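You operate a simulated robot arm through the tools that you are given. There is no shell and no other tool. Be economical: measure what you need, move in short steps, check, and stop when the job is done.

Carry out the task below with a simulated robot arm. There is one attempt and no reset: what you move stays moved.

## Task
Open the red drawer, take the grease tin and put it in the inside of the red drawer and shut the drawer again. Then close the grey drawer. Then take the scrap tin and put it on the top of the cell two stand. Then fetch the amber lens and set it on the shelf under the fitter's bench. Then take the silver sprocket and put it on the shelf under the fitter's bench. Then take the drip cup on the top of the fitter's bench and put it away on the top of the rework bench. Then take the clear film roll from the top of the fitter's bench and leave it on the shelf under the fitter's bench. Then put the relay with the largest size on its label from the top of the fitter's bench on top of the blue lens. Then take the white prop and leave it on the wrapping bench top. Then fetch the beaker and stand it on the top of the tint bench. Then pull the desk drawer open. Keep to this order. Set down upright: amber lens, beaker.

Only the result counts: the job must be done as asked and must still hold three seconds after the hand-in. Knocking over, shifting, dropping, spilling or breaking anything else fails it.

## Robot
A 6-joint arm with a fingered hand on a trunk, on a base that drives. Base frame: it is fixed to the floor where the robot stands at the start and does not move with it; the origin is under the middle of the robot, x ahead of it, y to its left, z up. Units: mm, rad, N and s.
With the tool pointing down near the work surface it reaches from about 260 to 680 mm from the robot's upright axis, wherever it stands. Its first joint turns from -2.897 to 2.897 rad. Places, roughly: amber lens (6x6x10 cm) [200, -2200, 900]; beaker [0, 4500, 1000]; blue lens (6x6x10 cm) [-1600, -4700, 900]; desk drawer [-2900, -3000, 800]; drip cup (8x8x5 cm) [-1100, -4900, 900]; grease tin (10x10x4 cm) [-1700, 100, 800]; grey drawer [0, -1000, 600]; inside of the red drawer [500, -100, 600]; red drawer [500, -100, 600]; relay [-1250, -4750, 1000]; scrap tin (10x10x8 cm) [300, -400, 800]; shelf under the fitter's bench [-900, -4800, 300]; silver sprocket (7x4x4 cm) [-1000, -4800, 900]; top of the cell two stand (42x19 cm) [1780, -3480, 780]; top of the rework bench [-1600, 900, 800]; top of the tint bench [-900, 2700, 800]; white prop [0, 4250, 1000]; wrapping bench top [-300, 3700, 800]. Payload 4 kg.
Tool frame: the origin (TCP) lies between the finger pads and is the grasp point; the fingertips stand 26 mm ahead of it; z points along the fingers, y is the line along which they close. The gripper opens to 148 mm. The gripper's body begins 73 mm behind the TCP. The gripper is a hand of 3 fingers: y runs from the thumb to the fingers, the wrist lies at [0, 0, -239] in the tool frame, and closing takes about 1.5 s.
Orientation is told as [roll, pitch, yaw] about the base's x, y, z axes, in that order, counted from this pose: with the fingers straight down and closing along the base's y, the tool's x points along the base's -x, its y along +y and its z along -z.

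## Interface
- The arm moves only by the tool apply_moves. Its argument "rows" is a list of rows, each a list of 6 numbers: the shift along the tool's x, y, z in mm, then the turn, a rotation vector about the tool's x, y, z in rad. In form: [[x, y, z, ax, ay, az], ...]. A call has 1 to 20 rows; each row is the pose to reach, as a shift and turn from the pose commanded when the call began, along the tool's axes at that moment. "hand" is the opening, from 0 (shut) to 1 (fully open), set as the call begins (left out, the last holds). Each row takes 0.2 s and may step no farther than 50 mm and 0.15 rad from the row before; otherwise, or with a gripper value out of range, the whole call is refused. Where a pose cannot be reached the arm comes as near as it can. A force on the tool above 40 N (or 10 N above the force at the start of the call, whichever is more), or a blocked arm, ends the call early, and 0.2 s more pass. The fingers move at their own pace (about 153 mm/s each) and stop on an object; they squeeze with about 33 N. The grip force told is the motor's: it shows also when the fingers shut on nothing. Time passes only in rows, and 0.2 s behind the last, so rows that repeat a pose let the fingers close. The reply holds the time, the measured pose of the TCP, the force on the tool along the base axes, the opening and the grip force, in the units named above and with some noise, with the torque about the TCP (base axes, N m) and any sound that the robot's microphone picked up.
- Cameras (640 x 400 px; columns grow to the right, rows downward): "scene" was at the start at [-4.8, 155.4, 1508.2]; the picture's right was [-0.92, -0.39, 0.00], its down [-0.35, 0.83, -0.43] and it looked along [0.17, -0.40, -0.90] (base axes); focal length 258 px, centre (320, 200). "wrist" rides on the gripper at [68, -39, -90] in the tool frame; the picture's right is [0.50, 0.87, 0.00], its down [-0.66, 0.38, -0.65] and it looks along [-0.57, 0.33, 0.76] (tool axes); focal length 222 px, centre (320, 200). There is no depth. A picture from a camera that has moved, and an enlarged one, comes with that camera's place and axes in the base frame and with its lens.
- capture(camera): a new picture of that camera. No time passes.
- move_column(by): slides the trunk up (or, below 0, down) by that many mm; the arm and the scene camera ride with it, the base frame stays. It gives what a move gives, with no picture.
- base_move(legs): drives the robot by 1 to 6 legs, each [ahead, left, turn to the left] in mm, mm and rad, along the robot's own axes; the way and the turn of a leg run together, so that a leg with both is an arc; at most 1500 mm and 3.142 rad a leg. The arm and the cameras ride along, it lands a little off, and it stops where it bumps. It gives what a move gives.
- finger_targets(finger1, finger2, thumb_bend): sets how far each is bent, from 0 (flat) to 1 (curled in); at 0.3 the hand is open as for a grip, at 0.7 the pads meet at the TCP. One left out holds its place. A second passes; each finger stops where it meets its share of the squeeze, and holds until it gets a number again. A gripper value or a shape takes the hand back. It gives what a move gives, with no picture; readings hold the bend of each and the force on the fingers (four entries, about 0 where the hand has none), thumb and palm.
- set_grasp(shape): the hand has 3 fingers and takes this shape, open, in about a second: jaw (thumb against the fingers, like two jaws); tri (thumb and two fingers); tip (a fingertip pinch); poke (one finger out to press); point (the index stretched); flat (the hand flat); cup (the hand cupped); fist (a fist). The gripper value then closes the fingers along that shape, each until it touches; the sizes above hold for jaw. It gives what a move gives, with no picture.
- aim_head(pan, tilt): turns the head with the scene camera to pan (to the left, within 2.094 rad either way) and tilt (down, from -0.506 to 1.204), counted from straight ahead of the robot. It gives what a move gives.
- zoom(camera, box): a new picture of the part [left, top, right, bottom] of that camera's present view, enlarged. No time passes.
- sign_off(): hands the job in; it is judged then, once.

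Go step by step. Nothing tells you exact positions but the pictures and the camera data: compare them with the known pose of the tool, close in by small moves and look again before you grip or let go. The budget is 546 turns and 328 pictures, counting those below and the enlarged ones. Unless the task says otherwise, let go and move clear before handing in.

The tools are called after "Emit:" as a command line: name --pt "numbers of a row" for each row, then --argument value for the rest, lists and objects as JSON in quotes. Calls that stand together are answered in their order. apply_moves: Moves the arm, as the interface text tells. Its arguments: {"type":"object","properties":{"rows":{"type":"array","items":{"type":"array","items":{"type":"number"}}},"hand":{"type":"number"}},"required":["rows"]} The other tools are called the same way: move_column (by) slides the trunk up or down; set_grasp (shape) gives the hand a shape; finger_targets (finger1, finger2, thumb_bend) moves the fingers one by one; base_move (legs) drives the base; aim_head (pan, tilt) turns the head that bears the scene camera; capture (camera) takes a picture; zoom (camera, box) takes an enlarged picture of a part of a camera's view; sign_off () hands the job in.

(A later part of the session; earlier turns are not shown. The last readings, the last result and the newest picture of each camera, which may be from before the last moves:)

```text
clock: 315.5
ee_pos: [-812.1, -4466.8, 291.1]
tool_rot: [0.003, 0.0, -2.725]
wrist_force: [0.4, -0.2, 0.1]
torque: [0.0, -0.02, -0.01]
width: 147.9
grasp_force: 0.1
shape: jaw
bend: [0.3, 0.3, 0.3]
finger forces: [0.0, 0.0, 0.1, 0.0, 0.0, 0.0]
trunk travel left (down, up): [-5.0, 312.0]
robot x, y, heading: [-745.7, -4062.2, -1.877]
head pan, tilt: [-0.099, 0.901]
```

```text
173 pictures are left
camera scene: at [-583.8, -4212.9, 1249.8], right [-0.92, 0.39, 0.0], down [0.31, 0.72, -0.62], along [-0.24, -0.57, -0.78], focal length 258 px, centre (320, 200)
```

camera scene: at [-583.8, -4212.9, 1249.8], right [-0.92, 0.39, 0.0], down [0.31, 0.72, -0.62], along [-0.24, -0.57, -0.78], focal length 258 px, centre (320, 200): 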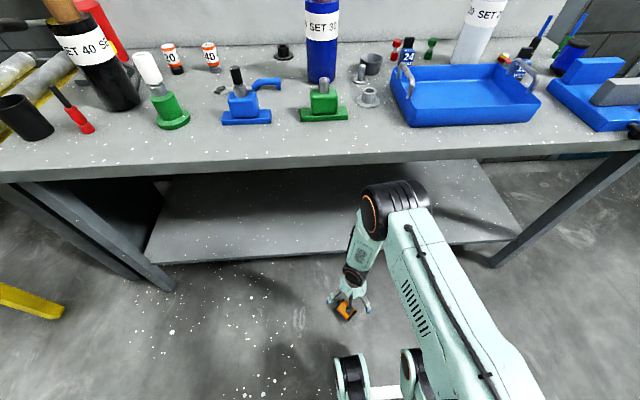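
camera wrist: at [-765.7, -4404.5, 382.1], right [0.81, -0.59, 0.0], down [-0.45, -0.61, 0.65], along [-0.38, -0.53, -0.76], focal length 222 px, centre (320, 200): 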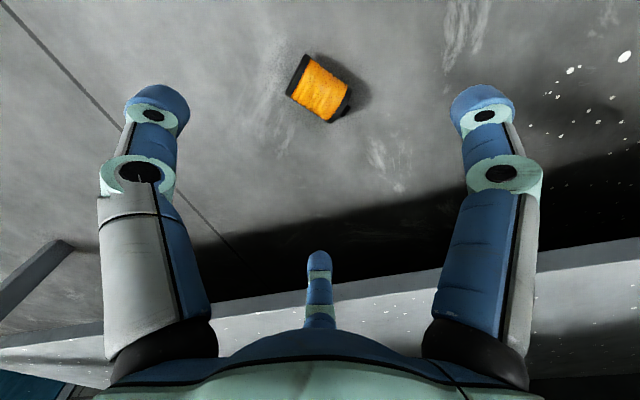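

Tool straight down works at this low height. The lens lies under the hand with its flat end toward the thumb. Fine-align and descend.

Emit:
apply_moves --pt "-4 1 40 0 0 0.035" --pt "-8 2 85 0 0 0.07" --pt "-8 2 130 0 0 0.07" --pt "-8 2 170 0 0 0.07"

Emit:
capture --camera "wrist"

```text
clock: 316.5
ee_pos: [-820.3, -4473.6, 119.6]
tool_rot: [0.002, 0.0, -2.794]
wrist_force: [0.3, 0.6, -0.1]
torque: [0.0, 0.02, -0.01]
width: 147.9
grasp_force: 0.0
shape: jaw
bend: [0.3, 0.3, 0.3]
finger forces: [0.0, 0.0, 0.1, 0.0, 0.0, 0.0]
trunk travel left (down, up): [-5.0, 312.0]
robot x, y, heading: [-746.0, -4059.1, -1.868]
head pan, tilt: [-0.099, 0.901]
```

```text
172 pictures are left
camera wrist: at [-769.9, -4413.9, 211.5], right [0.77, -0.64, 0.0], down [-0.49, -0.58, 0.66], along [-0.42, -0.5, -0.76], focal length 222 px, centre (320, 200)
```

wrist: 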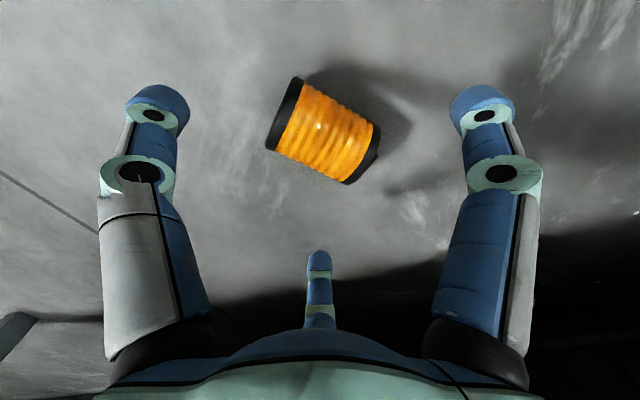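

Well aligned. Descend to the floor level and close.

Emit:
apply_moves --pt "0 0 40 0 0 0" --pt "0 0 70 0 0 0" --pt "0 0 83 0 0 0"

Emit:
apply_moves --pt "0 0 0 0 0 0" --pt "0 0 0 0 0 0" --pt "0 0 0 0 0 0" --pt "0 0 0 0 0 0" --pt "0 0 0 0 0 0" --pt "0 0 0 0 0 0" --hand 0

Emit:
capture --camera "wrist"

```text
clock: 317.3
ee_pos: [-820.5, -4473.5, 37.5]
tool_rot: [0.002, -0.001, -2.794]
wrist_force: [0.2, 0.4, 0.1]
torque: [-0.03, 0.0, 0.02]
width: 147.9
grasp_force: 0.1
shape: jaw
bend: [0.3, 0.3, 0.3]
finger forces: [0.0, 0.0, 0.1, 0.0, 0.0, 0.1]
trunk travel left (down, up): [-5.0, 312.0]
robot x, y, heading: [-744.1, -4057.8, -1.872]
head pan, tilt: [-0.099, 0.901]
```

```text
clock: 318.7
ee_pos: [-820.2, -4473.5, 37.7]
tool_rot: [0.002, -0.002, -2.794]
wrist_force: [-0.2, -0.3, 0.2]
torque: [0.0, -0.02, 0.03]
width: 60.6
grasp_force: 33.2
shape: jaw
bend: [0.77, 0.77, 0.7]
finger forces: [25.5, 26.0, 0.0, 0.0, 29.8, 0.0]
trunk travel left (down, up): [-5.0, 312.0]
robot x, y, heading: [-746.4, -4059.7, -1.871]
head pan, tilt: [-0.099, 0.901]
```

```text
171 pictures are left
camera wrist: at [-769.1, -4414.3, 130.2], right [0.77, -0.64, 0.0], down [-0.49, -0.58, 0.66], along [-0.42, -0.5, -0.76], focal length 222 px, centre (320, 200)
```

wrist: 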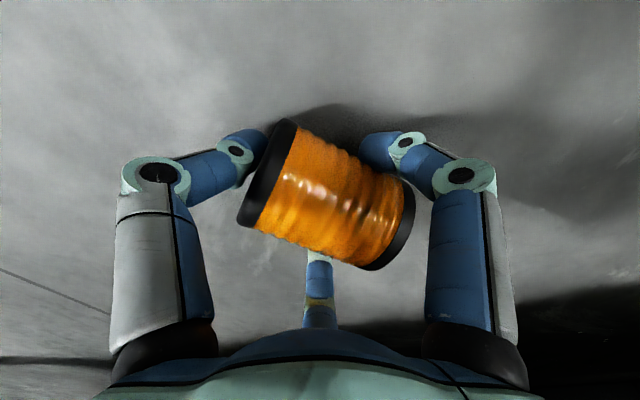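

Thumb on the flat end, fingers on the sides. Lift and check the hold.

Emit:
apply_moves --pt "0 0 -30 0 0 0" --pt "0 0 -75 0 0 0" --pt "0 0 -120 0 0 0" --pt "0 0 -165 0 0 0" --pt "0 0 -210 0 0 0" --pt "0 0 -255 0 0 0" --pt "0 0 -300 0 0 0"

Emit:
capture --camera "wrist"

Emit:
zoom --camera "scene" --box '[280, 220, 440, 320]'

```text
clock: 320.3
ee_pos: [-820.0, -4473.8, 336.7]
tool_rot: [0.001, 0.002, -2.794]
wrist_force: [0.0, 0.7, -1.5]
torque: [-0.02, -0.03, -0.01]
width: 60.3
grasp_force: 32.8
shape: jaw
bend: [0.77, 0.77, 0.7]
finger forces: [25.4, 26.1, 0.1, 0.0, 29.5, 0.0]
trunk travel left (down, up): [-5.0, 312.0]
robot x, y, heading: [-749.7, -4063.2, -1.87]
head pan, tilt: [-0.099, 0.901]
```

```text
170 pictures are left
camera wrist: at [-770.4, -4414.3, 429.2], right [0.76, -0.64, 0.0], down [-0.49, -0.58, 0.65], along [-0.42, -0.5, -0.76], focal length 222 px, centre (320, 200)
```

wrist: 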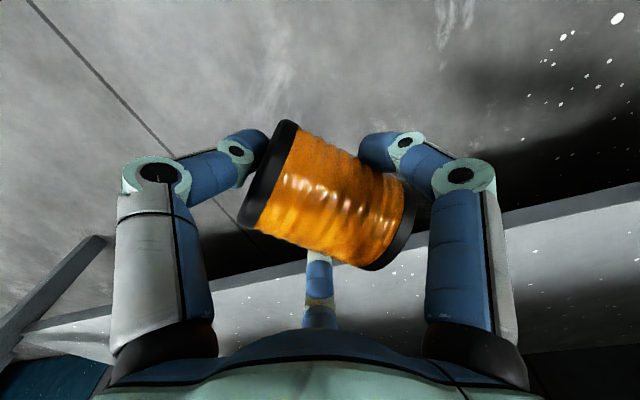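

```text
4.00 times, centred on (360, 270) of scene
camera zoom: at [-583.8, -4212.8, 1249.8], right [-0.92, 0.39, 0.0], down [0.31, 0.72, -0.62], along [-0.24, -0.57, -0.78], focal length 1034 px, centre (160, -80)
```

zoom: 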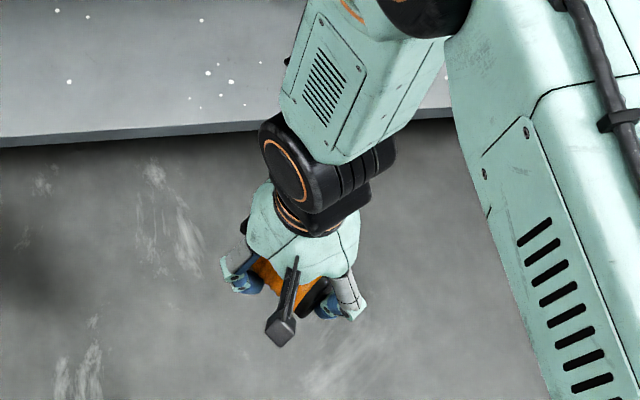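

Held well. Back away from the bench and raise to working height for the re-orientation.

Emit:
base_move --legs '[[-260, 0, 0]]'

Emit:
move_column --by 290

Emit:
apply_moves --pt "0 20 -35 0 0 -0.138" --pt "0 40 -70 0 0 -0.277" --pt "0 60 -105 0 0 -0.415" --pt "0 70 -140 0 0 -0.554" --pt "0 70 -175 0 0 -0.692" --pt "0 70 -210 0 0 -0.831" --pt "0 70 -240 0 0 -0.969" --pt "0 70 -270 0 0 -1.108" --pt "0 70 -280 0 0 -1.246" --pt "0 70 -280 0 0 -1.385" --pt "0 70 -280 0 0 -1.523" --pt "0 70 -280 0 0 -1.662" --pt "0 70 -280 0 0 -1.8" --pt "0 70 -280 0 0 -1.939" --pt "0 70 -280 0 0 -2.077" --pt "0 70 -280 0 0 -2.216" --pt "0 70 -280 0 0 -2.354" --pt "0 70 -280 0 0 -2.494"

Emit:
capture --camera "wrist"

```text
clock: 322.1
ee_pos: [-746.1, -4228.1, 337.0]
tool_rot: [0.001, -0.001, -2.796]
wrist_force: [0.4, 0.6, -1.6]
torque: [0.01, -0.02, 0.01]
width: 60.5
grasp_force: 33.2
shape: jaw
bend: [0.77, 0.77, 0.7]
finger forces: [25.4, 26.1, 0.1, 0.1, 29.6, 0.0]
trunk travel left (down, up): [-5.0, 312.0]
robot x, y, heading: [-666.6, -3819.8, -1.875]
head pan, tilt: [-0.099, 0.901]
```

```text
clock: 325.1
ee_pos: [-744.8, -4226.2, 625.7]
tool_rot: [0.0, 0.001, -2.793]
wrist_force: [-0.5, -0.2, -1.7]
torque: [0.0, -0.03, 0.0]
width: 60.3
grasp_force: 32.9
shape: jaw
bend: [0.77, 0.77, 0.7]
finger forces: [25.3, 25.9, 0.0, 0.0, 29.4, 0.0]
trunk travel left (down, up): [-295.0, 22.0]
robot x, y, heading: [-667.8, -3817.9, -1.877]
head pan, tilt: [-0.099, 0.901]
```

```text
clock: 328.9
ee_pos: [-721.4, -4293.8, 906.5]
tool_rot: [-0.001, -0.002, -0.298]
wrist_force: [0.4, -0.1, -2.2]
torque: [0.0, 0.02, -0.03]
width: 59.5
grasp_force: 32.0
shape: jaw
bend: [0.77, 0.77, 0.7]
finger forces: [25.3, 26.1, 0.1, 0.0, 29.1, 0.1]
trunk travel left (down, up): [-295.0, 22.0]
robot x, y, heading: [-672.1, -3813.9, -1.874]
head pan, tilt: [-0.099, 0.901]
```

```text
168 pictures are left
camera wrist: at [-796.5, -4312.0, 999.0], right [-0.22, 0.97, 0.0], down [0.74, 0.17, 0.65], along [0.64, 0.15, -0.76], focal length 222 px, centre (320, 200)
```

wrist: 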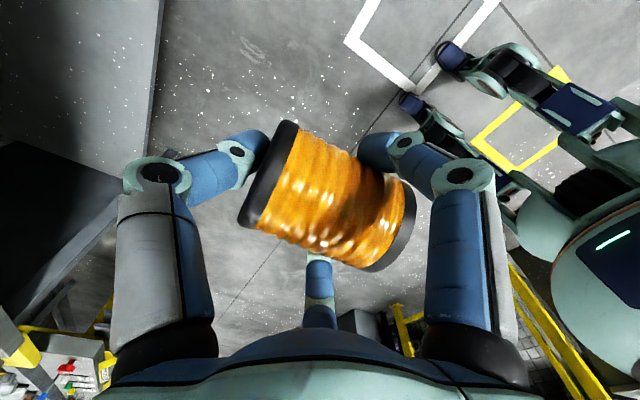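

Thumb now points forward. Tilt the hand up to level.

Emit:
apply_moves --pt "0 0 0 0.143 0 0" --pt "0 0 0 0.286 0 0" --pt "0 0 0 0.428 0 0" --pt "0 0 0 0.571 0 0" --pt "0 0 0 0.714 0 0" --pt "0 0 0 0.857 0 0" --pt "0 0 0 1.0 0 0" --pt "0 0 0 1.143 0 0" --pt "0 0 0 1.285 0 0" --pt "0 0 0 1.428 0 0" --pt "0 0 0 1.571 0 0"

Emit:
capture --camera "wrist"

Emit:
capture --camera "scene"

```text
clock: 331.3
ee_pos: [-721.3, -4293.6, 907.1]
tool_rot: [-1.575, 0.001, -0.301]
wrist_force: [1.2, -0.1, -1.1]
torque: [0.03, 0.01, -0.02]
width: 58.9
grasp_force: 32.6
shape: jaw
bend: [0.77, 0.77, 0.7]
finger forces: [25.6, 25.5, 0.0, 0.0, 28.7, 0.0]
out of reach, approached as far as the arm can: row 3, 4
trunk travel left (down, up): [-295.0, 22.0]
robot x, y, heading: [-671.6, -3813.7, -1.874]
head pan, tilt: [-0.099, 0.901]
```

```text
167 pictures are left
camera wrist: at [-758.5, -4188.3, 947.0], right [-0.48, 0.15, -0.87], down [0.82, 0.43, -0.38], along [0.32, -0.89, -0.32], focal length 222 px, centre (320, 200)
```

wrist: 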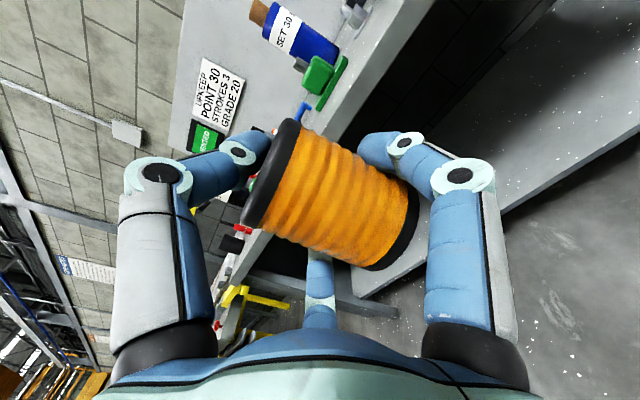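

```text
166 pictures are left
camera scene: at [-491.2, -3916.8, 1545.3], right [-0.92, 0.39, 0.0], down [0.31, 0.72, -0.62], along [-0.24, -0.57, -0.78], focal length 258 px, centre (320, 200)
```

scene: 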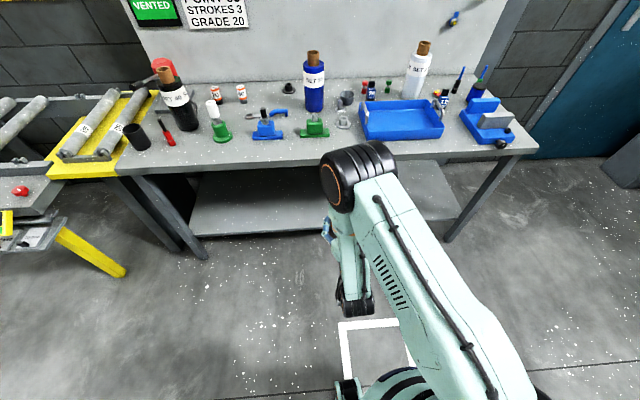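

Level, with the lens' flat end up. Check its verticality by zooming both cameras.

Emit:
zoom --camera "wrist" --box '[220, 100, 440, 238]'

Emit:
zoom --camera "scene" --box '[290, 200, 390, 262]'

```text
2.90 times, centred on (330, 169) of wrist
camera zoom: at [-758.5, -4188.3, 947.0], right [-0.48, 0.15, -0.87], down [0.82, 0.43, -0.38], along [0.32, -0.89, -0.32], focal length 644 px, centre (291, 290)
```

zoom: 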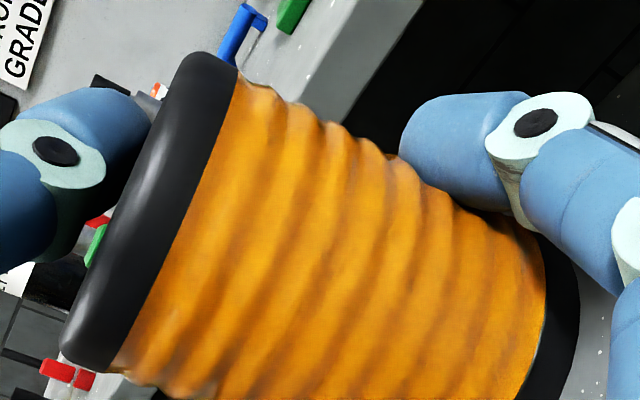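

```text
6.40 times, centred on (340, 231) of scene
camera zoom: at [-491.2, -3916.8, 1545.3], right [-0.92, 0.39, 0.0], down [0.31, 0.72, -0.62], along [-0.24, -0.57, -0.78], focal length 1654 px, centre (192, 2)
```

zoom: 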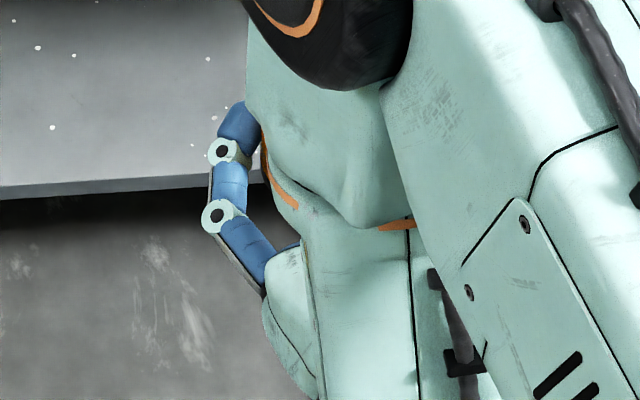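

Lens axis is aligned with the hand's vertical within ~2°. Now lower the trunk and arm with the hand level, extending forward a bit.

Emit:
move_column --by -290

Emit:
apply_moves --pt "0 35 15 0 0 0" --pt "0 70 30 0 0 0" --pt "0 105 45 0 0 0" --pt "0 140 60 0 0 0" --pt "0 175 75 0 0 0" --pt "0 210 90 0 0 0" --pt "0 235 100 0 0 0"

Emit:
capture --camera "scene"

Emit:
capture --camera "wrist"

```text
clock: 334.2
ee_pos: [-720.3, -4294.2, 617.0]
tool_rot: [-1.573, 0.0, -0.302]
wrist_force: [0.7, -0.8, -1.2]
torque: [0.01, -0.01, 0.0]
width: 58.9
grasp_force: 33.6
shape: jaw
bend: [0.77, 0.77, 0.7]
finger forces: [25.5, 25.5, 0.0, 0.0, 28.6, 0.0]
trunk travel left (down, up): [-5.0, 312.0]
robot x, y, heading: [-671.9, -3814.7, -1.877]
head pan, tilt: [-0.099, 0.901]
```

```text
clock: 335.8
ee_pos: [-729.4, -4389.1, 386.7]
tool_rot: [-1.57, -0.001, -0.325]
wrist_force: [0.2, 0.6, -1.3]
torque: [0.04, 0.0, -0.01]
width: 59.0
grasp_force: 33.4
shape: jaw
bend: [0.77, 0.77, 0.7]
finger forces: [25.6, 25.5, 0.2, 0.1, 28.6, 0.0]
out of reach, approached as far as the arm can: row 4, 5, 6, 7
trunk travel left (down, up): [-5.0, 312.0]
robot x, y, heading: [-667.3, -3813.7, -1.878]
head pan, tilt: [-0.099, 0.901]
```

```text
163 pictures are left
camera scene: at [-507.4, -3967.7, 1249.8], right [-0.92, 0.39, 0.0], down [0.31, 0.72, -0.62], along [-0.24, -0.57, -0.78], focal length 258 px, centre (320, 200)
```

scene: 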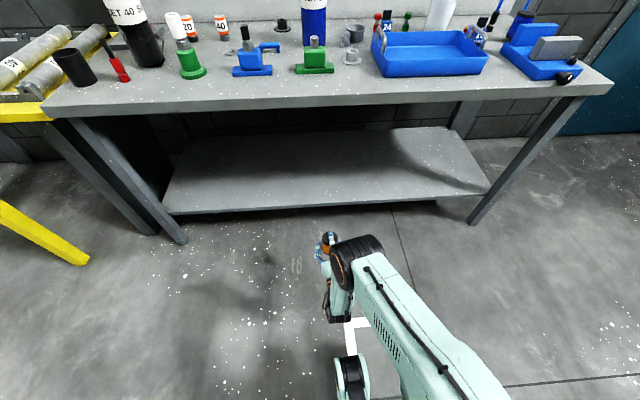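

```text
162 pictures are left
camera wrist: at [-763.7, -4282.4, 427.3], right [-0.47, 0.16, -0.87], down [0.83, 0.41, -0.38], along [0.29, -0.9, -0.33], focal length 222 px, centre (320, 200)
```

wrist: 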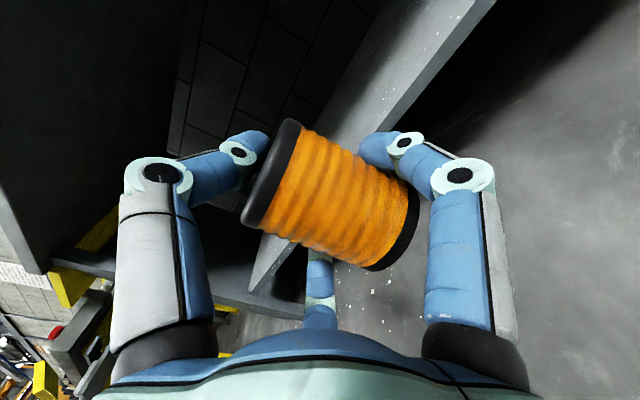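

Emit:
apply_moves --pt "0 15 -10 0 0 0" --pt "0 30 -20 0 0 0" --pt "0 45 -30 0 0 0"

```text
clock: 336.6
ee_pos: [-715.5, -4361.0, 338.6]
tool_rot: [-1.572, 0.0, -0.312]
wrist_force: [-0.1, 1.2, -2.3]
torque: [-0.01, -0.01, 0.01]
width: 58.9
grasp_force: 33.1
shape: jaw
bend: [0.77, 0.77, 0.7]
finger forces: [25.5, 25.5, 0.0, 0.1, 28.5, 0.0]
out of reach, approached as far as the arm can: row 1, 2, 3
trunk travel left (down, up): [-5.0, 312.0]
robot x, y, heading: [-670.3, -3816.9, -1.872]
head pan, tilt: [-0.099, 0.901]
```

Low enough to enter. Drive in.

Emit:
base_move --legs '[[290, 0, 0]]'

Emit:
capture --camera "wrist"

Emit:
zoom --camera "scene" --box '[240, 160, 400, 260]'

```text
clock: 338.6
ee_pos: [-800.9, -4633.7, 339.1]
tool_rot: [-1.571, 0.001, -0.31]
wrist_force: [-0.2, -0.1, -1.4]
torque: [0.01, -0.02, 0.03]
width: 58.9
grasp_force: 32.8
shape: jaw
bend: [0.77, 0.77, 0.7]
finger forces: [25.3, 25.4, 0.0, 0.1, 28.5, 0.0]
trunk travel left (down, up): [-5.0, 312.0]
robot x, y, heading: [-755.3, -4085.3, -1.878]
head pan, tilt: [-0.099, 0.901]
```

```text
161 pictures are left
camera wrist: at [-836.5, -4527.5, 380.2], right [-0.48, 0.15, -0.87], down [0.82, 0.42, -0.38], along [0.31, -0.89, -0.33], focal length 222 px, centre (320, 200)
```

wrist: 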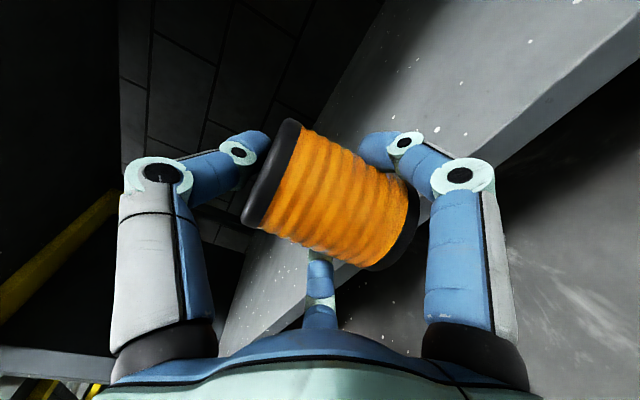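

```text
4.00 times, centred on (320, 210) of scene
camera zoom: at [-592.3, -4240.5, 1249.8], right [-0.92, 0.39, 0.0], down [0.31, 0.72, -0.62], along [-0.24, -0.57, -0.78], focal length 1034 px, centre (320, 160)
```

zoom: 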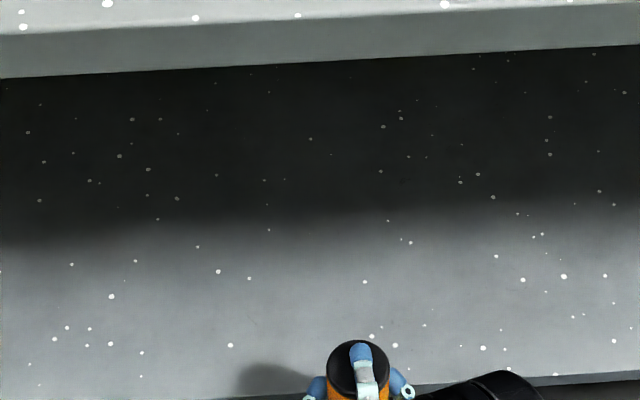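

Emit:
base_move --legs '[[92, 0, 0]]'

Emit:
capture --camera "wrist"

Emit:
zoom --camera "scene" --box '[260, 190, 380, 265]'

```text
clock: 339.7
ee_pos: [-828.7, -4720.4, 338.4]
tool_rot: [-1.572, -0.001, -0.312]
wrist_force: [0.2, 0.1, -1.4]
torque: [0.02, -0.03, -0.02]
width: 58.8
grasp_force: 33.1
shape: jaw
bend: [0.77, 0.77, 0.7]
finger forces: [25.4, 25.4, 0.0, 0.0, 28.5, 0.0]
trunk travel left (down, up): [-5.0, 312.0]
robot x, y, heading: [-779.6, -4174.7, -1.871]
head pan, tilt: [-0.099, 0.901]
```

```text
159 pictures are left
camera wrist: at [-864.3, -4613.8, 380.1], right [-0.48, 0.15, -0.87], down [0.82, 0.42, -0.38], along [0.31, -0.89, -0.33], focal length 222 px, centre (320, 200)
```

wrist: 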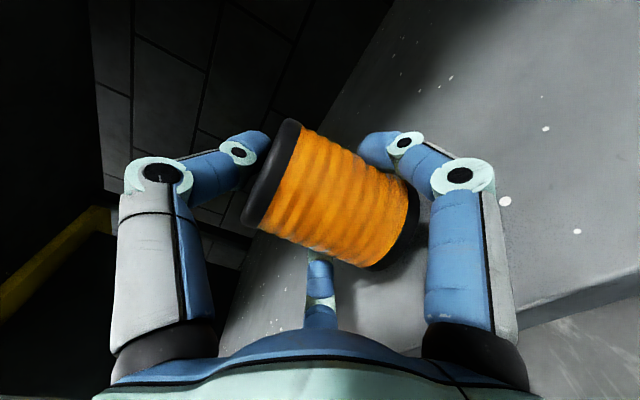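

```text
5.33 times, centred on (320, 228) of scene
camera zoom: at [-619.6, -4327.3, 1249.8], right [-0.92, 0.39, 0.0], down [0.31, 0.72, -0.62], along [-0.24, -0.57, -0.78], focal length 1379 px, centre (320, 53)
```

zoom: 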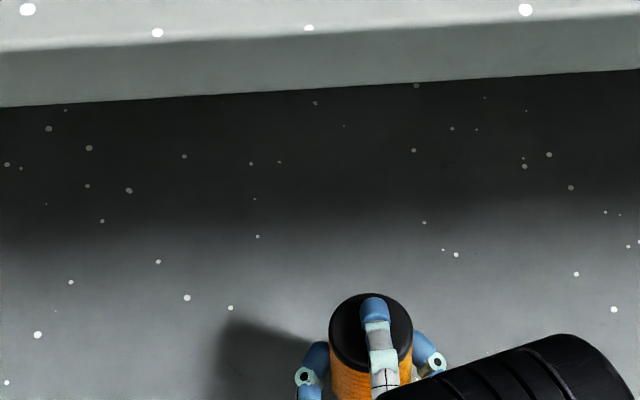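

Lower by small steps until the foot touches.

Emit:
apply_moves --pt "0 3 0 0 0 0" --pt "0 6 0 0 0 0" --pt "0 9 0 0 0 0" --pt "0 12 0 0 0 0" --pt "0 15 0 0 0 0" --pt "0 18 0 0 0 0"

Emit:
capture --camera "wrist"

```text
clock: 341.1
ee_pos: [-828.6, -4720.4, 321.2]
tool_rot: [-1.572, 0.002, -0.314]
wrist_force: [0.8, -0.4, -1.4]
torque: [0.0, 0.02, 0.02]
width: 58.6
grasp_force: 32.9
shape: jaw
bend: [0.77, 0.77, 0.7]
finger forces: [25.5, 25.4, 0.0, 0.0, 28.4, 0.0]
trunk travel left (down, up): [-5.0, 312.0]
robot x, y, heading: [-783.0, -4175.5, -1.874]
head pan, tilt: [-0.099, 0.901]
```

```text
157 pictures are left
camera wrist: at [-864.1, -4614.3, 361.9], right [-0.48, 0.15, -0.87], down [0.83, 0.42, -0.38], along [0.3, -0.89, -0.33], focal length 222 px, centre (320, 200)
```

wrist: 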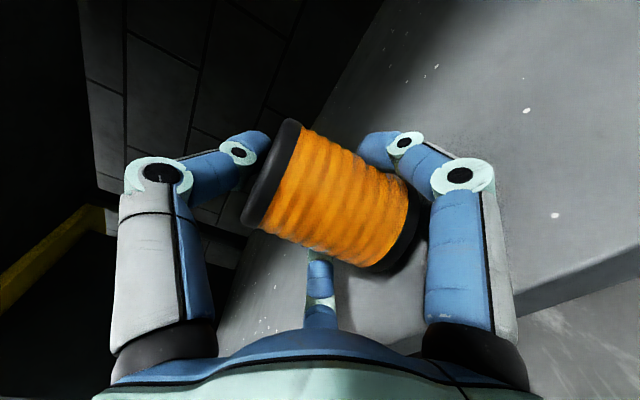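

Emit:
apply_moves --pt "0 2 0 0 0 0" --pt "0 4 0 0 0 0" --pt "0 6 0 0 0 0"

```text
clock: 341.9
ee_pos: [-827.4, -4720.8, 316.2]
tool_rot: [-1.572, -0.001, -0.317]
wrist_force: [-0.3, -1.0, -0.8]
torque: [0.0, 0.0, 0.0]
width: 58.8
grasp_force: 33.0
shape: jaw
bend: [0.77, 0.77, 0.7]
finger forces: [25.2, 25.3, 0.0, 0.1, 29.3, 0.1]
trunk travel left (down, up): [-5.0, 312.0]
robot x, y, heading: [-781.9, -4170.3, -1.88]
head pan, tilt: [-0.099, 0.901]
```

Emit:
apply_moves --pt "0 2 0 0 0 0" --pt "0 4 0 0 0 0"

Emit:
zoom --camera "wrist" --box '[240, 120, 460, 258]'

```text
clock: 342.5
ee_pos: [-827.7, -4719.7, 311.4]
tool_rot: [-1.576, 0.001, -0.315]
wrist_force: [-1.5, -1.7, 10.5]
torque: [-0.23, -0.01, -0.04]
width: 59.7
grasp_force: 32.6
shape: jaw
bend: [0.77, 0.77, 0.7]
finger forces: [25.8, 25.8, 0.0, 0.0, 36.3, 0.0]
trunk travel left (down, up): [-5.0, 312.0]
robot x, y, heading: [-783.8, -4174.1, -1.873]
head pan, tilt: [-0.099, 0.901]
```

```text
2.90 times, centred on (350, 189) of wrist
camera zoom: at [-863.9, -4614.0, 353.4], right [-0.48, 0.15, -0.87], down [0.83, 0.42, -0.38], along [0.3, -0.9, -0.32], focal length 644 px, centre (233, 232)
```

zoom: 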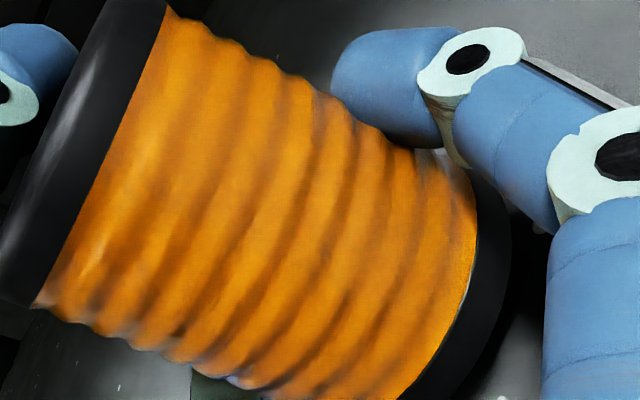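

Contact with ~10 N. Switch to finger control (reads the contact bends), then open the side fingers first while the thumb pins the top.

Emit:
finger_targets --finger1 0.75 --finger2 0.75

Emit:
capture --camera "wrist"

```text
clock: 343.5
ee_pos: [-828.6, -4719.3, 313.6]
tool_rot: [-1.576, -0.002, -0.317]
wrist_force: [-4.3, -1.5, 29.2]
torque: [-0.44, 0.06, -0.02]
width: 44.8
grasp_force: 28.1
shape: fingers
bend: [0.51, 0.48, 0.7]
finger forces: [10.8, 10.5, 0.1, 0.0, 34.8, 0.0]
trunk travel left (down, up): [-5.0, 312.0]
robot x, y, heading: [-782.5, -4174.3, -1.874]
head pan, tilt: [-0.099, 0.901]
```

```text
155 pictures are left
camera wrist: at [-863.8, -4613.4, 354.0], right [-0.48, 0.15, -0.87], down [0.83, 0.42, -0.38], along [0.3, -0.9, -0.32], focal length 222 px, centre (320, 200)
```

wrist: 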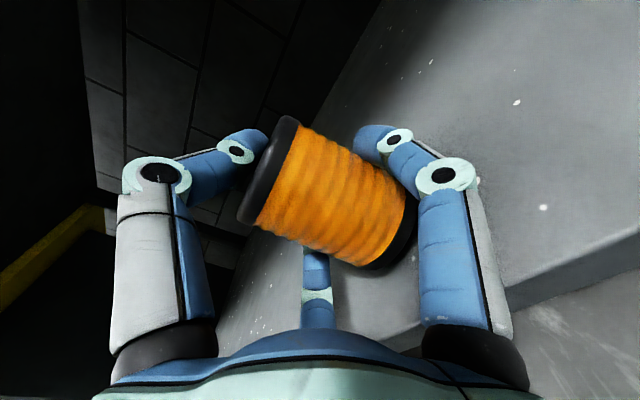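

Emit:
finger_targets --finger1 0.47 --finger2 0.44

Emit:
capture --camera "wrist"

Emit:
zoom --camera "scene" --box '[260, 190, 380, 265]'

```text
clock: 344.5
ee_pos: [-827.1, -4719.8, 313.1]
tool_rot: [-1.576, -0.003, -0.316]
wrist_force: [-3.7, -2.0, 33.1]
torque: [-0.49, 0.04, -0.08]
width: 62.4
grasp_force: 16.3
shape: fingers
bend: [0.47, 0.44, 0.7]
finger forces: [0.0, 0.1, 0.0, 0.1, 33.3, 0.0]
trunk travel left (down, up): [-5.0, 312.0]
robot x, y, heading: [-779.1, -4175.2, -1.873]
head pan, tilt: [-0.099, 0.901]
```

```text
154 pictures are left
camera wrist: at [-863.8, -4613.1, 354.1], right [-0.48, 0.15, -0.87], down [0.83, 0.42, -0.38], along [0.3, -0.9, -0.32], focal length 222 px, centre (320, 200)
```

wrist: 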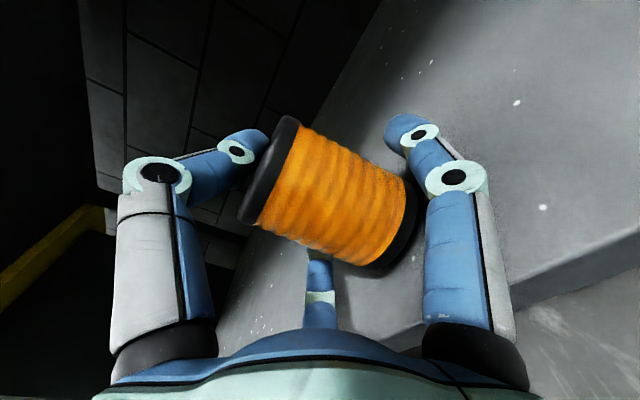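

```text
5.33 times, centred on (320, 228) of scene
camera zoom: at [-619.6, -4324.7, 1250.1], right [-0.92, 0.39, 0.0], down [0.31, 0.72, -0.62], along [-0.24, -0.57, -0.78], focal length 1379 px, centre (320, 53)
```

zoom: 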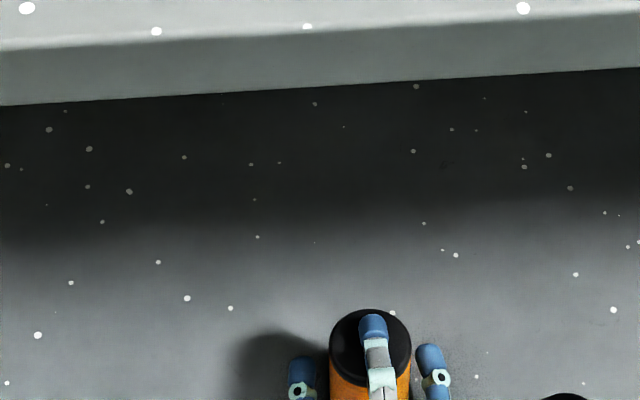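

The lens stands pinned only by the thumb, side fingers are clear. Ease the thumb off by raising the hand in small steps.

Emit:
apply_moves --pt "0 -1 0 0 0 0" --pt "0 -2 0 0 0 0" --pt "0 -3 0 0 0 0"

Emit:
capture --camera "wrist"

```text
clock: 345.3
ee_pos: [-827.1, -4719.7, 316.8]
tool_rot: [-1.576, 0.0, -0.313]
wrist_force: [-2.9, -1.1, 27.4]
torque: [-0.38, 0.05, -0.03]
width: 61.0
grasp_force: 13.2
shape: fingers
bend: [0.47, 0.44, 0.7]
finger forces: [0.0, 0.0, 0.0, 0.1, 27.5, 0.0]
trunk travel left (down, up): [-5.0, 312.0]
robot x, y, heading: [-777.6, -4173.3, -1.876]
head pan, tilt: [-0.099, 0.901]
```

```text
152 pictures are left
camera wrist: at [-863.5, -4613.3, 356.8], right [-0.48, 0.15, -0.87], down [0.83, 0.42, -0.38], along [0.3, -0.9, -0.32], focal length 222 px, centre (320, 200)
```

wrist: 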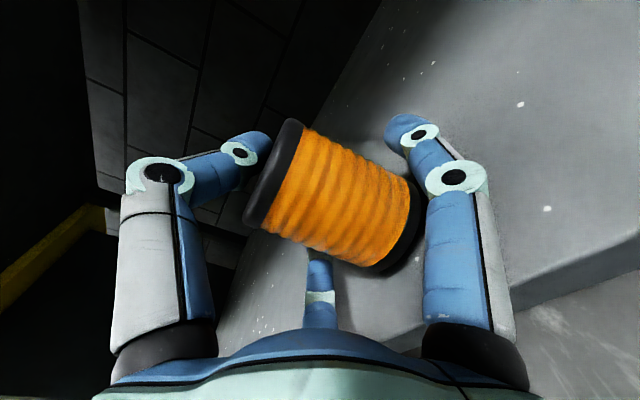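

Emit:
apply_moves --pt "0 -1.5 0 0 0 0" --pt "0 -3 0 0 0 0" --pt "0 -4.5 0 0 0 0" --pt "0 -6 0 0 0 0" --pt "0 -7.5 0 0 0 0"

Emit:
capture --camera "wrist"

```text
clock: 346.5
ee_pos: [-826.3, -4720.3, 322.4]
tool_rot: [-1.575, -0.001, -0.314]
wrist_force: [-3.7, -1.3, 23.4]
torque: [-0.32, 0.02, -0.05]
width: 55.9
grasp_force: 11.9
shape: fingers
bend: [0.47, 0.44, 0.72]
finger forces: [0.0, 0.1, 0.0, 0.0, 23.5, 0.0]
trunk travel left (down, up): [-5.0, 312.0]
robot x, y, heading: [-785.4, -4170.8, -1.877]
head pan, tilt: [-0.099, 0.901]
```

```text
151 pictures are left
camera wrist: at [-863.9, -4613.7, 363.4], right [-0.48, 0.15, -0.87], down [0.83, 0.42, -0.38], along [0.3, -0.9, -0.32], focal length 222 px, centre (320, 200)
```

wrist: 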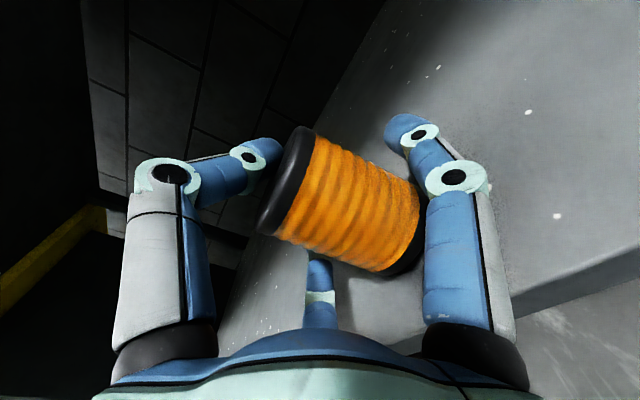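

Emit:
finger_targets --thumb_bend 0.7

Emit:
capture --camera "wrist"

```text
clock: 347.5
ee_pos: [-827.7, -4720.0, 323.3]
tool_rot: [-1.572, 0.001, -0.315]
wrist_force: [-3.7, -2.5, 16.8]
torque: [-0.31, 0.03, -0.02]
width: 55.3
grasp_force: 8.7
shape: fingers
bend: [0.47, 0.44, 0.61]
finger forces: [0.1, 0.0, 0.0, 0.1, 16.9, 0.0]
trunk travel left (down, up): [-5.0, 312.0]
robot x, y, heading: [-784.4, -4176.2, -1.875]
head pan, tilt: [-0.099, 0.901]
```

```text
150 pictures are left
camera wrist: at [-863.9, -4613.7, 363.1], right [-0.48, 0.15, -0.87], down [0.83, 0.42, -0.38], along [0.3, -0.9, -0.33], focal length 222 px, centre (320, 200)
```

wrist: 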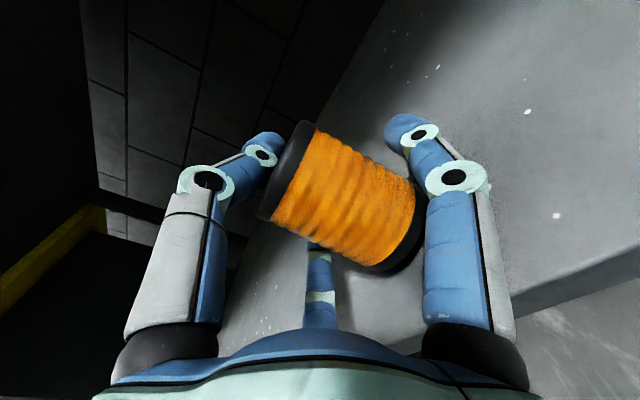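

Emit:
finger_targets --thumb_bend 0.58

Emit:
capture --camera "wrist"

Emit:
zoom --camera "scene" --box '[260, 190, 380, 265]'

```text
clock: 348.5
ee_pos: [-828.0, -4720.9, 320.6]
tool_rot: [-1.57, -0.001, -0.314]
wrist_force: [-1.2, 0.0, 0.8]
torque: [-0.01, 0.01, 0.0]
width: 57.5
grasp_force: 0.4
shape: fingers
bend: [0.47, 0.44, 0.56]
finger forces: [0.1, 0.0, 0.0, 0.0, 1.1, 0.1]
trunk travel left (down, up): [-5.0, 312.0]
robot x, y, heading: [-781.3, -4172.9, -1.876]
head pan, tilt: [-0.099, 0.901]
```

```text
149 pictures are left
camera wrist: at [-863.9, -4613.9, 362.5], right [-0.48, 0.15, -0.87], down [0.83, 0.42, -0.38], along [0.3, -0.89, -0.33], focal length 222 px, centre (320, 200)
```

wrist: 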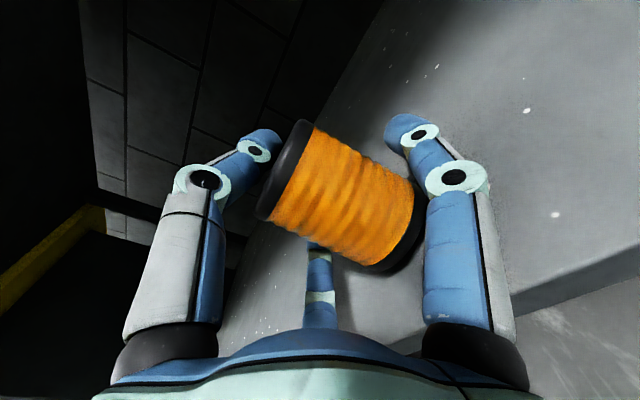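

```text
5.33 times, centred on (320, 228) of scene
camera zoom: at [-619.6, -4327.1, 1249.8], right [-0.92, 0.39, 0.0], down [0.31, 0.72, -0.62], along [-0.24, -0.57, -0.78], focal length 1379 px, centre (320, 53)
```

zoom: 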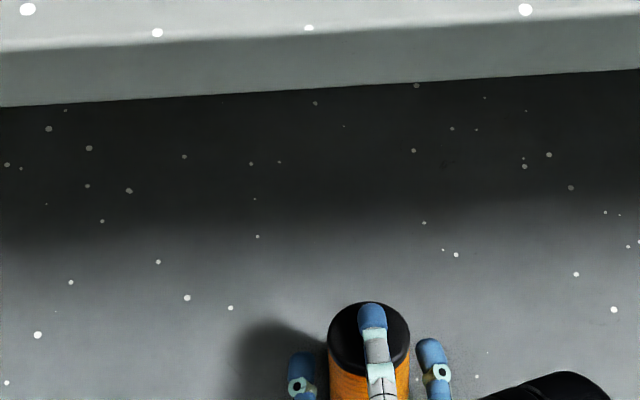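

Standing with almost no contact. Open the thumb further and check.

Emit:
finger_targets --finger1 0.4 --finger2 0.38 --thumb_bend 0.5

Emit:
capture --camera "wrist"

Emit:
zoom --camera "scene" --box '[260, 190, 380, 265]'

```text
clock: 349.5
ee_pos: [-828.2, -4719.7, 322.2]
tool_rot: [-1.57, 0.0, -0.314]
wrist_force: [-0.2, -0.1, -0.8]
torque: [0.0, 0.0, 0.02]
width: 78.5
grasp_force: 0.0
shape: fingers
bend: [0.4, 0.38, 0.5]
finger forces: [0.1, 0.1, 0.0, 0.0, 0.0, 0.1]
trunk travel left (down, up): [-5.0, 312.0]
robot x, y, heading: [-782.2, -4171.0, -1.87]
head pan, tilt: [-0.099, 0.901]
```

```text
147 pictures are left
camera wrist: at [-863.9, -4614.0, 362.5], right [-0.48, 0.15, -0.87], down [0.83, 0.42, -0.38], along [0.3, -0.89, -0.33], focal length 222 px, centre (320, 200)
```

wrist: 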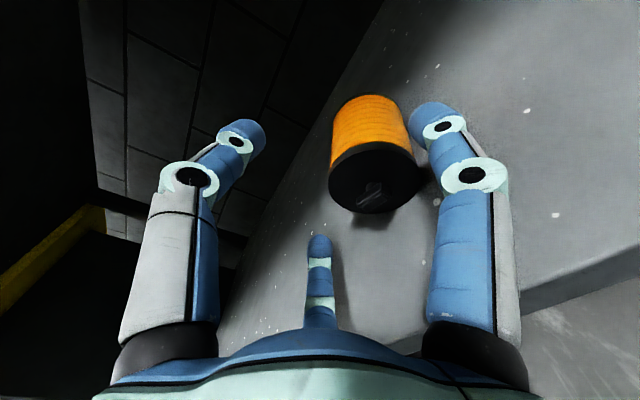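

```text
5.33 times, centred on (320, 228) of scene
camera zoom: at [-619.6, -4327.2, 1249.8], right [-0.92, 0.39, 0.0], down [0.31, 0.72, -0.62], along [-0.24, -0.57, -0.78], focal length 1379 px, centre (320, 53)
```

zoom: 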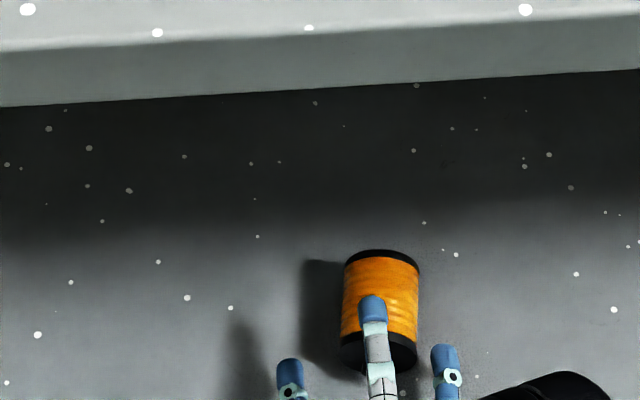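

It fell inward onto its side: it won't balance easily on that foot. Before retrying, withdraw and look at how the blue lens stands.

Emit:
base_move --legs '[[-330, 0, 0]]'

Emit:
move_column --by 290

Emit:
base_move --legs '[[0, -650, 0]]'

Emit:
aim_head --pan 0 --tilt 0.6

Emit:
capture --camera "scene"

```text
clock: 351.7
ee_pos: [-730.2, -4406.1, 322.0]
tool_rot: [-1.573, 0.0, -0.314]
wrist_force: [0.8, 0.3, 0.0]
torque: [0.01, -0.01, -0.03]
width: 78.6
grasp_force: 0.1
shape: fingers
bend: [0.4, 0.38, 0.5]
finger forces: [0.0, 0.1, 0.0, 0.0, 0.1, 0.0]
trunk travel left (down, up): [-5.0, 312.0]
robot x, y, heading: [-682.8, -3862.0, -1.879]
head pan, tilt: [-0.099, 0.901]
```

```text
clock: 354.6
ee_pos: [-729.6, -4405.7, 611.7]
tool_rot: [-1.571, 0.0, -0.315]
wrist_force: [-0.2, 0.8, 0.8]
torque: [0.0, -0.02, 0.0]
width: 78.6
grasp_force: 0.1
shape: fingers
bend: [0.4, 0.38, 0.5]
finger forces: [0.0, 0.1, 0.1, 0.0, 0.0, 0.1]
trunk travel left (down, up): [-295.0, 22.0]
robot x, y, heading: [-680.8, -3861.4, -1.875]
head pan, tilt: [-0.099, 0.901]
```

```text
clock: 358.1
ee_pos: [-1335.5, -4214.3, 610.8]
tool_rot: [-1.571, -0.001, -0.325]
wrist_force: [0.6, 0.2, 0.1]
torque: [0.02, 0.01, 0.01]
width: 78.4
grasp_force: 0.0
shape: fingers
bend: [0.4, 0.38, 0.5]
finger forces: [0.0, 0.0, 0.0, 0.0, 0.0, 0.0]
trunk travel left (down, up): [-295.0, 22.0]
robot x, y, heading: [-1286.9, -3666.8, -1.882]
head pan, tilt: [-0.099, 0.901]
```

```text
clock: 358.9
ee_pos: [-1336.3, -4214.3, 611.3]
tool_rot: [-1.572, -0.001, -0.325]
wrist_force: [1.0, 1.0, 0.1]
torque: [0.03, 0.0, 0.0]
width: 78.6
grasp_force: 0.0
shape: fingers
bend: [0.4, 0.38, 0.5]
finger forces: [0.0, 0.1, 0.1, 0.0, 0.1, 0.0]
trunk travel left (down, up): [-295.0, 22.0]
robot x, y, heading: [-1284.0, -3664.8, -1.888]
head pan, tilt: [0.0, 0.6]
```

```text
145 pictures are left
camera scene: at [-1103.7, -3787.4, 1570.1], right [-0.95, 0.31, 0.0], down [0.18, 0.54, -0.82], along [-0.26, -0.78, -0.57], focal length 258 px, centre (320, 200)
```

scene: 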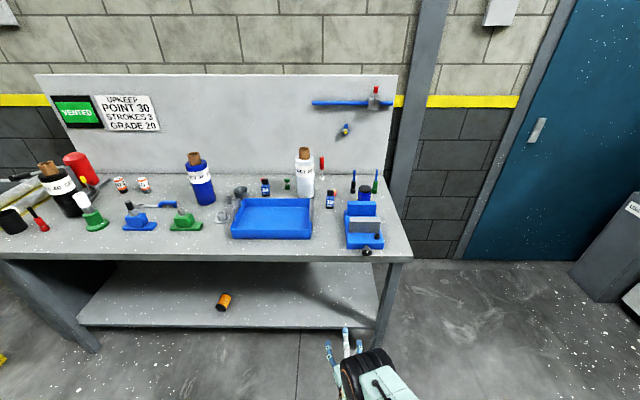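

Emit:
zoom --camera "scene" --box '[310, 150, 430, 225]'

Emit:
zoom --camera "scene" --box '[180, 160, 340, 260]'

Emit:
zoom --camera "scene" --box '[180, 270, 280, 332]'

```text
5.33 times, centred on (370, 188) of scene
camera zoom: at [-1103.7, -3787.4, 1570.1], right [-0.95, 0.31, 0.0], down [0.18, 0.54, -0.82], along [-0.26, -0.78, -0.57], focal length 1379 px, centre (53, 267)
```

zoom: 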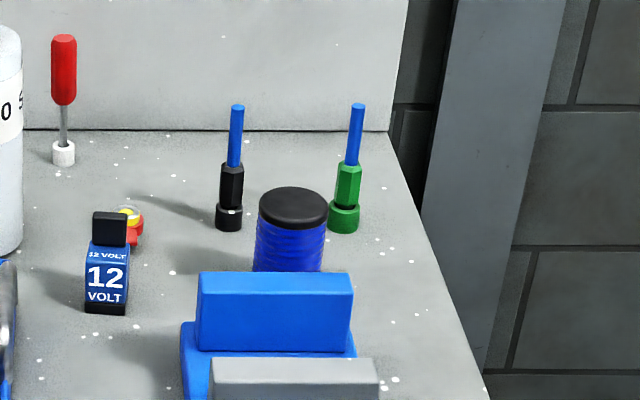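

```text
4.00 times, centred on (260, 210) of scene
camera zoom: at [-1103.7, -3787.4, 1570.1], right [-0.95, 0.31, 0.0], down [0.18, 0.54, -0.82], along [-0.26, -0.78, -0.57], focal length 1034 px, centre (560, 160)
```

zoom: 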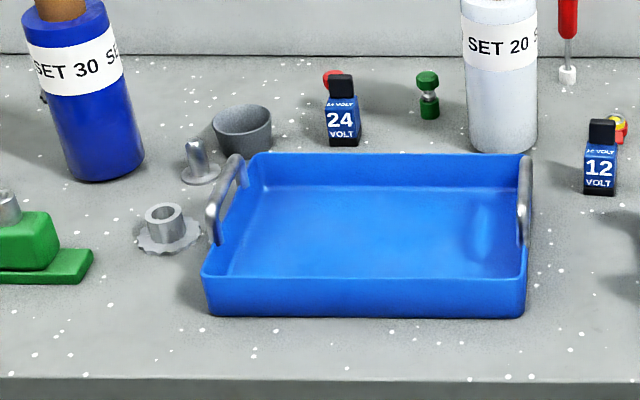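

```text
6.40 times, centred on (230, 301) of scene
camera zoom: at [-1103.7, -3787.4, 1570.1], right [-0.95, 0.31, 0.0], down [0.18, 0.54, -0.82], along [-0.26, -0.78, -0.57], focal length 1654 px, centre (896, -446)
```

zoom: 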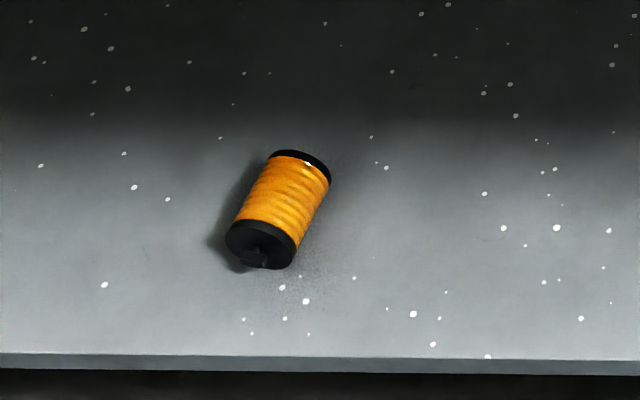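

Useful: relays "24 VOLT" and "12 VOLT", sprocket, drip cup and SET 20 (clear) roll are seen. For the lens: it stood fine until the thumb dragged it, so I'll retry with a better release. First fetch it from the shelf with a tilted hand and lay it on the bench top for regrasping. Reposition.

Emit:
apply_moves --pt "30 -40 0 0 0 0" --pt "60 -80 0 0 0 0" --pt "90 -115 0 0 0 0" --pt "120 -150 0 0 0 0" --pt "120 -195 0 0 0 0" --pt "120 -240 0 0 0 0" --hand 1

Emit:
apply_moves --pt "0 0 0 -0.134 0 0" --pt "0 0 0 -0.268 0 0" --pt "0 0 0 -0.401 0 0" --pt "0 0 0 -0.535 0 0" --pt "0 0 0 -0.669 0 0" --pt "0 0 0 -0.803 0 0" --pt "0 0 0 -0.936 0 0" --pt "0 0 0 -1.07 0 0"

Emit:
base_move --legs '[[0, 870, 0], [0, 0, -0.17]]'

Emit:
aim_head --pan -0.1 --tilt 0.75

Emit:
capture --camera "scene"

```text
clock: 360.3
ee_pos: [-1388.9, -4177.8, 850.3]
tool_rot: [-1.574, -0.001, -0.369]
wrist_force: [-0.4, -0.2, 0.7]
torque: [0.04, 0.02, -0.01]
width: 147.8
grasp_force: 0.1
shape: jaw
bend: [0.3, 0.3, 0.3]
finger forces: [0.0, 0.1, 0.1, 0.0, 0.0, 0.0]
out of reach, approached as far as the arm can: row 2, 3, 4, 5, 6
trunk travel left (down, up): [-295.0, 22.0]
robot x, y, heading: [-1287.2, -3670.4, -1.885]
head pan, tilt: [0.0, 0.6]
```

```text
clock: 362.1
ee_pos: [-1388.4, -4180.7, 852.6]
tool_rot: [-0.499, 0.001, -0.325]
wrist_force: [-0.6, 0.2, 0.5]
torque: [-0.01, 0.0, 0.0]
width: 148.0
grasp_force: 0.0
shape: jaw
bend: [0.3, 0.3, 0.3]
finger forces: [0.0, 0.0, 0.0, 0.0, 0.1, 0.0]
out of reach, approached as far as the arm can: row 1, 2, 3, 4, 5, 6
trunk travel left (down, up): [-295.0, 22.0]
robot x, y, heading: [-1282.7, -3668.3, -1.883]
head pan, tilt: [0.0, 0.6]
```

```text
clock: 367.3
ee_pos: [-678.3, -4417.9, 852.5]
tool_rot: [-0.502, -0.001, -0.507]
wrist_force: [0.3, 0.0, 0.5]
torque: [-0.02, -0.02, 0.0]
width: 148.2
grasp_force: 0.1
shape: jaw
bend: [0.3, 0.3, 0.3]
finger forces: [0.0, 0.0, 0.0, 0.0, 0.1, 0.0]
trunk travel left (down, up): [-295.0, 22.0]
robot x, y, heading: [-486.6, -3934.3, -2.067]
head pan, tilt: [0.0, 0.6]
```

```text
clock: 368.0
ee_pos: [-678.5, -4418.4, 852.1]
tool_rot: [-0.5, -0.001, -0.507]
wrist_force: [-0.6, 0.2, 0.9]
torque: [0.01, -0.02, 0.06]
width: 147.7
grasp_force: 0.0
shape: jaw
bend: [0.3, 0.3, 0.3]
finger forces: [0.0, 0.0, 0.1, 0.0, 0.0, 0.1]
trunk travel left (down, up): [-295.0, 22.0]
robot x, y, heading: [-484.9, -3933.6, -2.068]
head pan, tilt: [-0.099, 0.75]
```

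```text
141 pictures are left
camera scene: at [-332.8, -4074.2, 1557.3], right [-0.83, 0.56, 0.0], down [0.38, 0.56, -0.73], along [-0.41, -0.61, -0.68], focal length 258 px, centre (320, 200)
```

scene: 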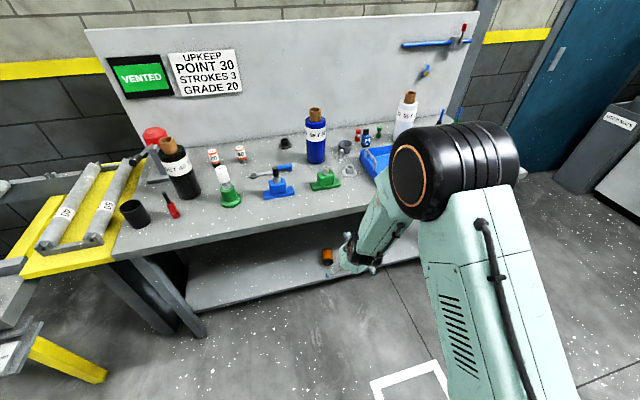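

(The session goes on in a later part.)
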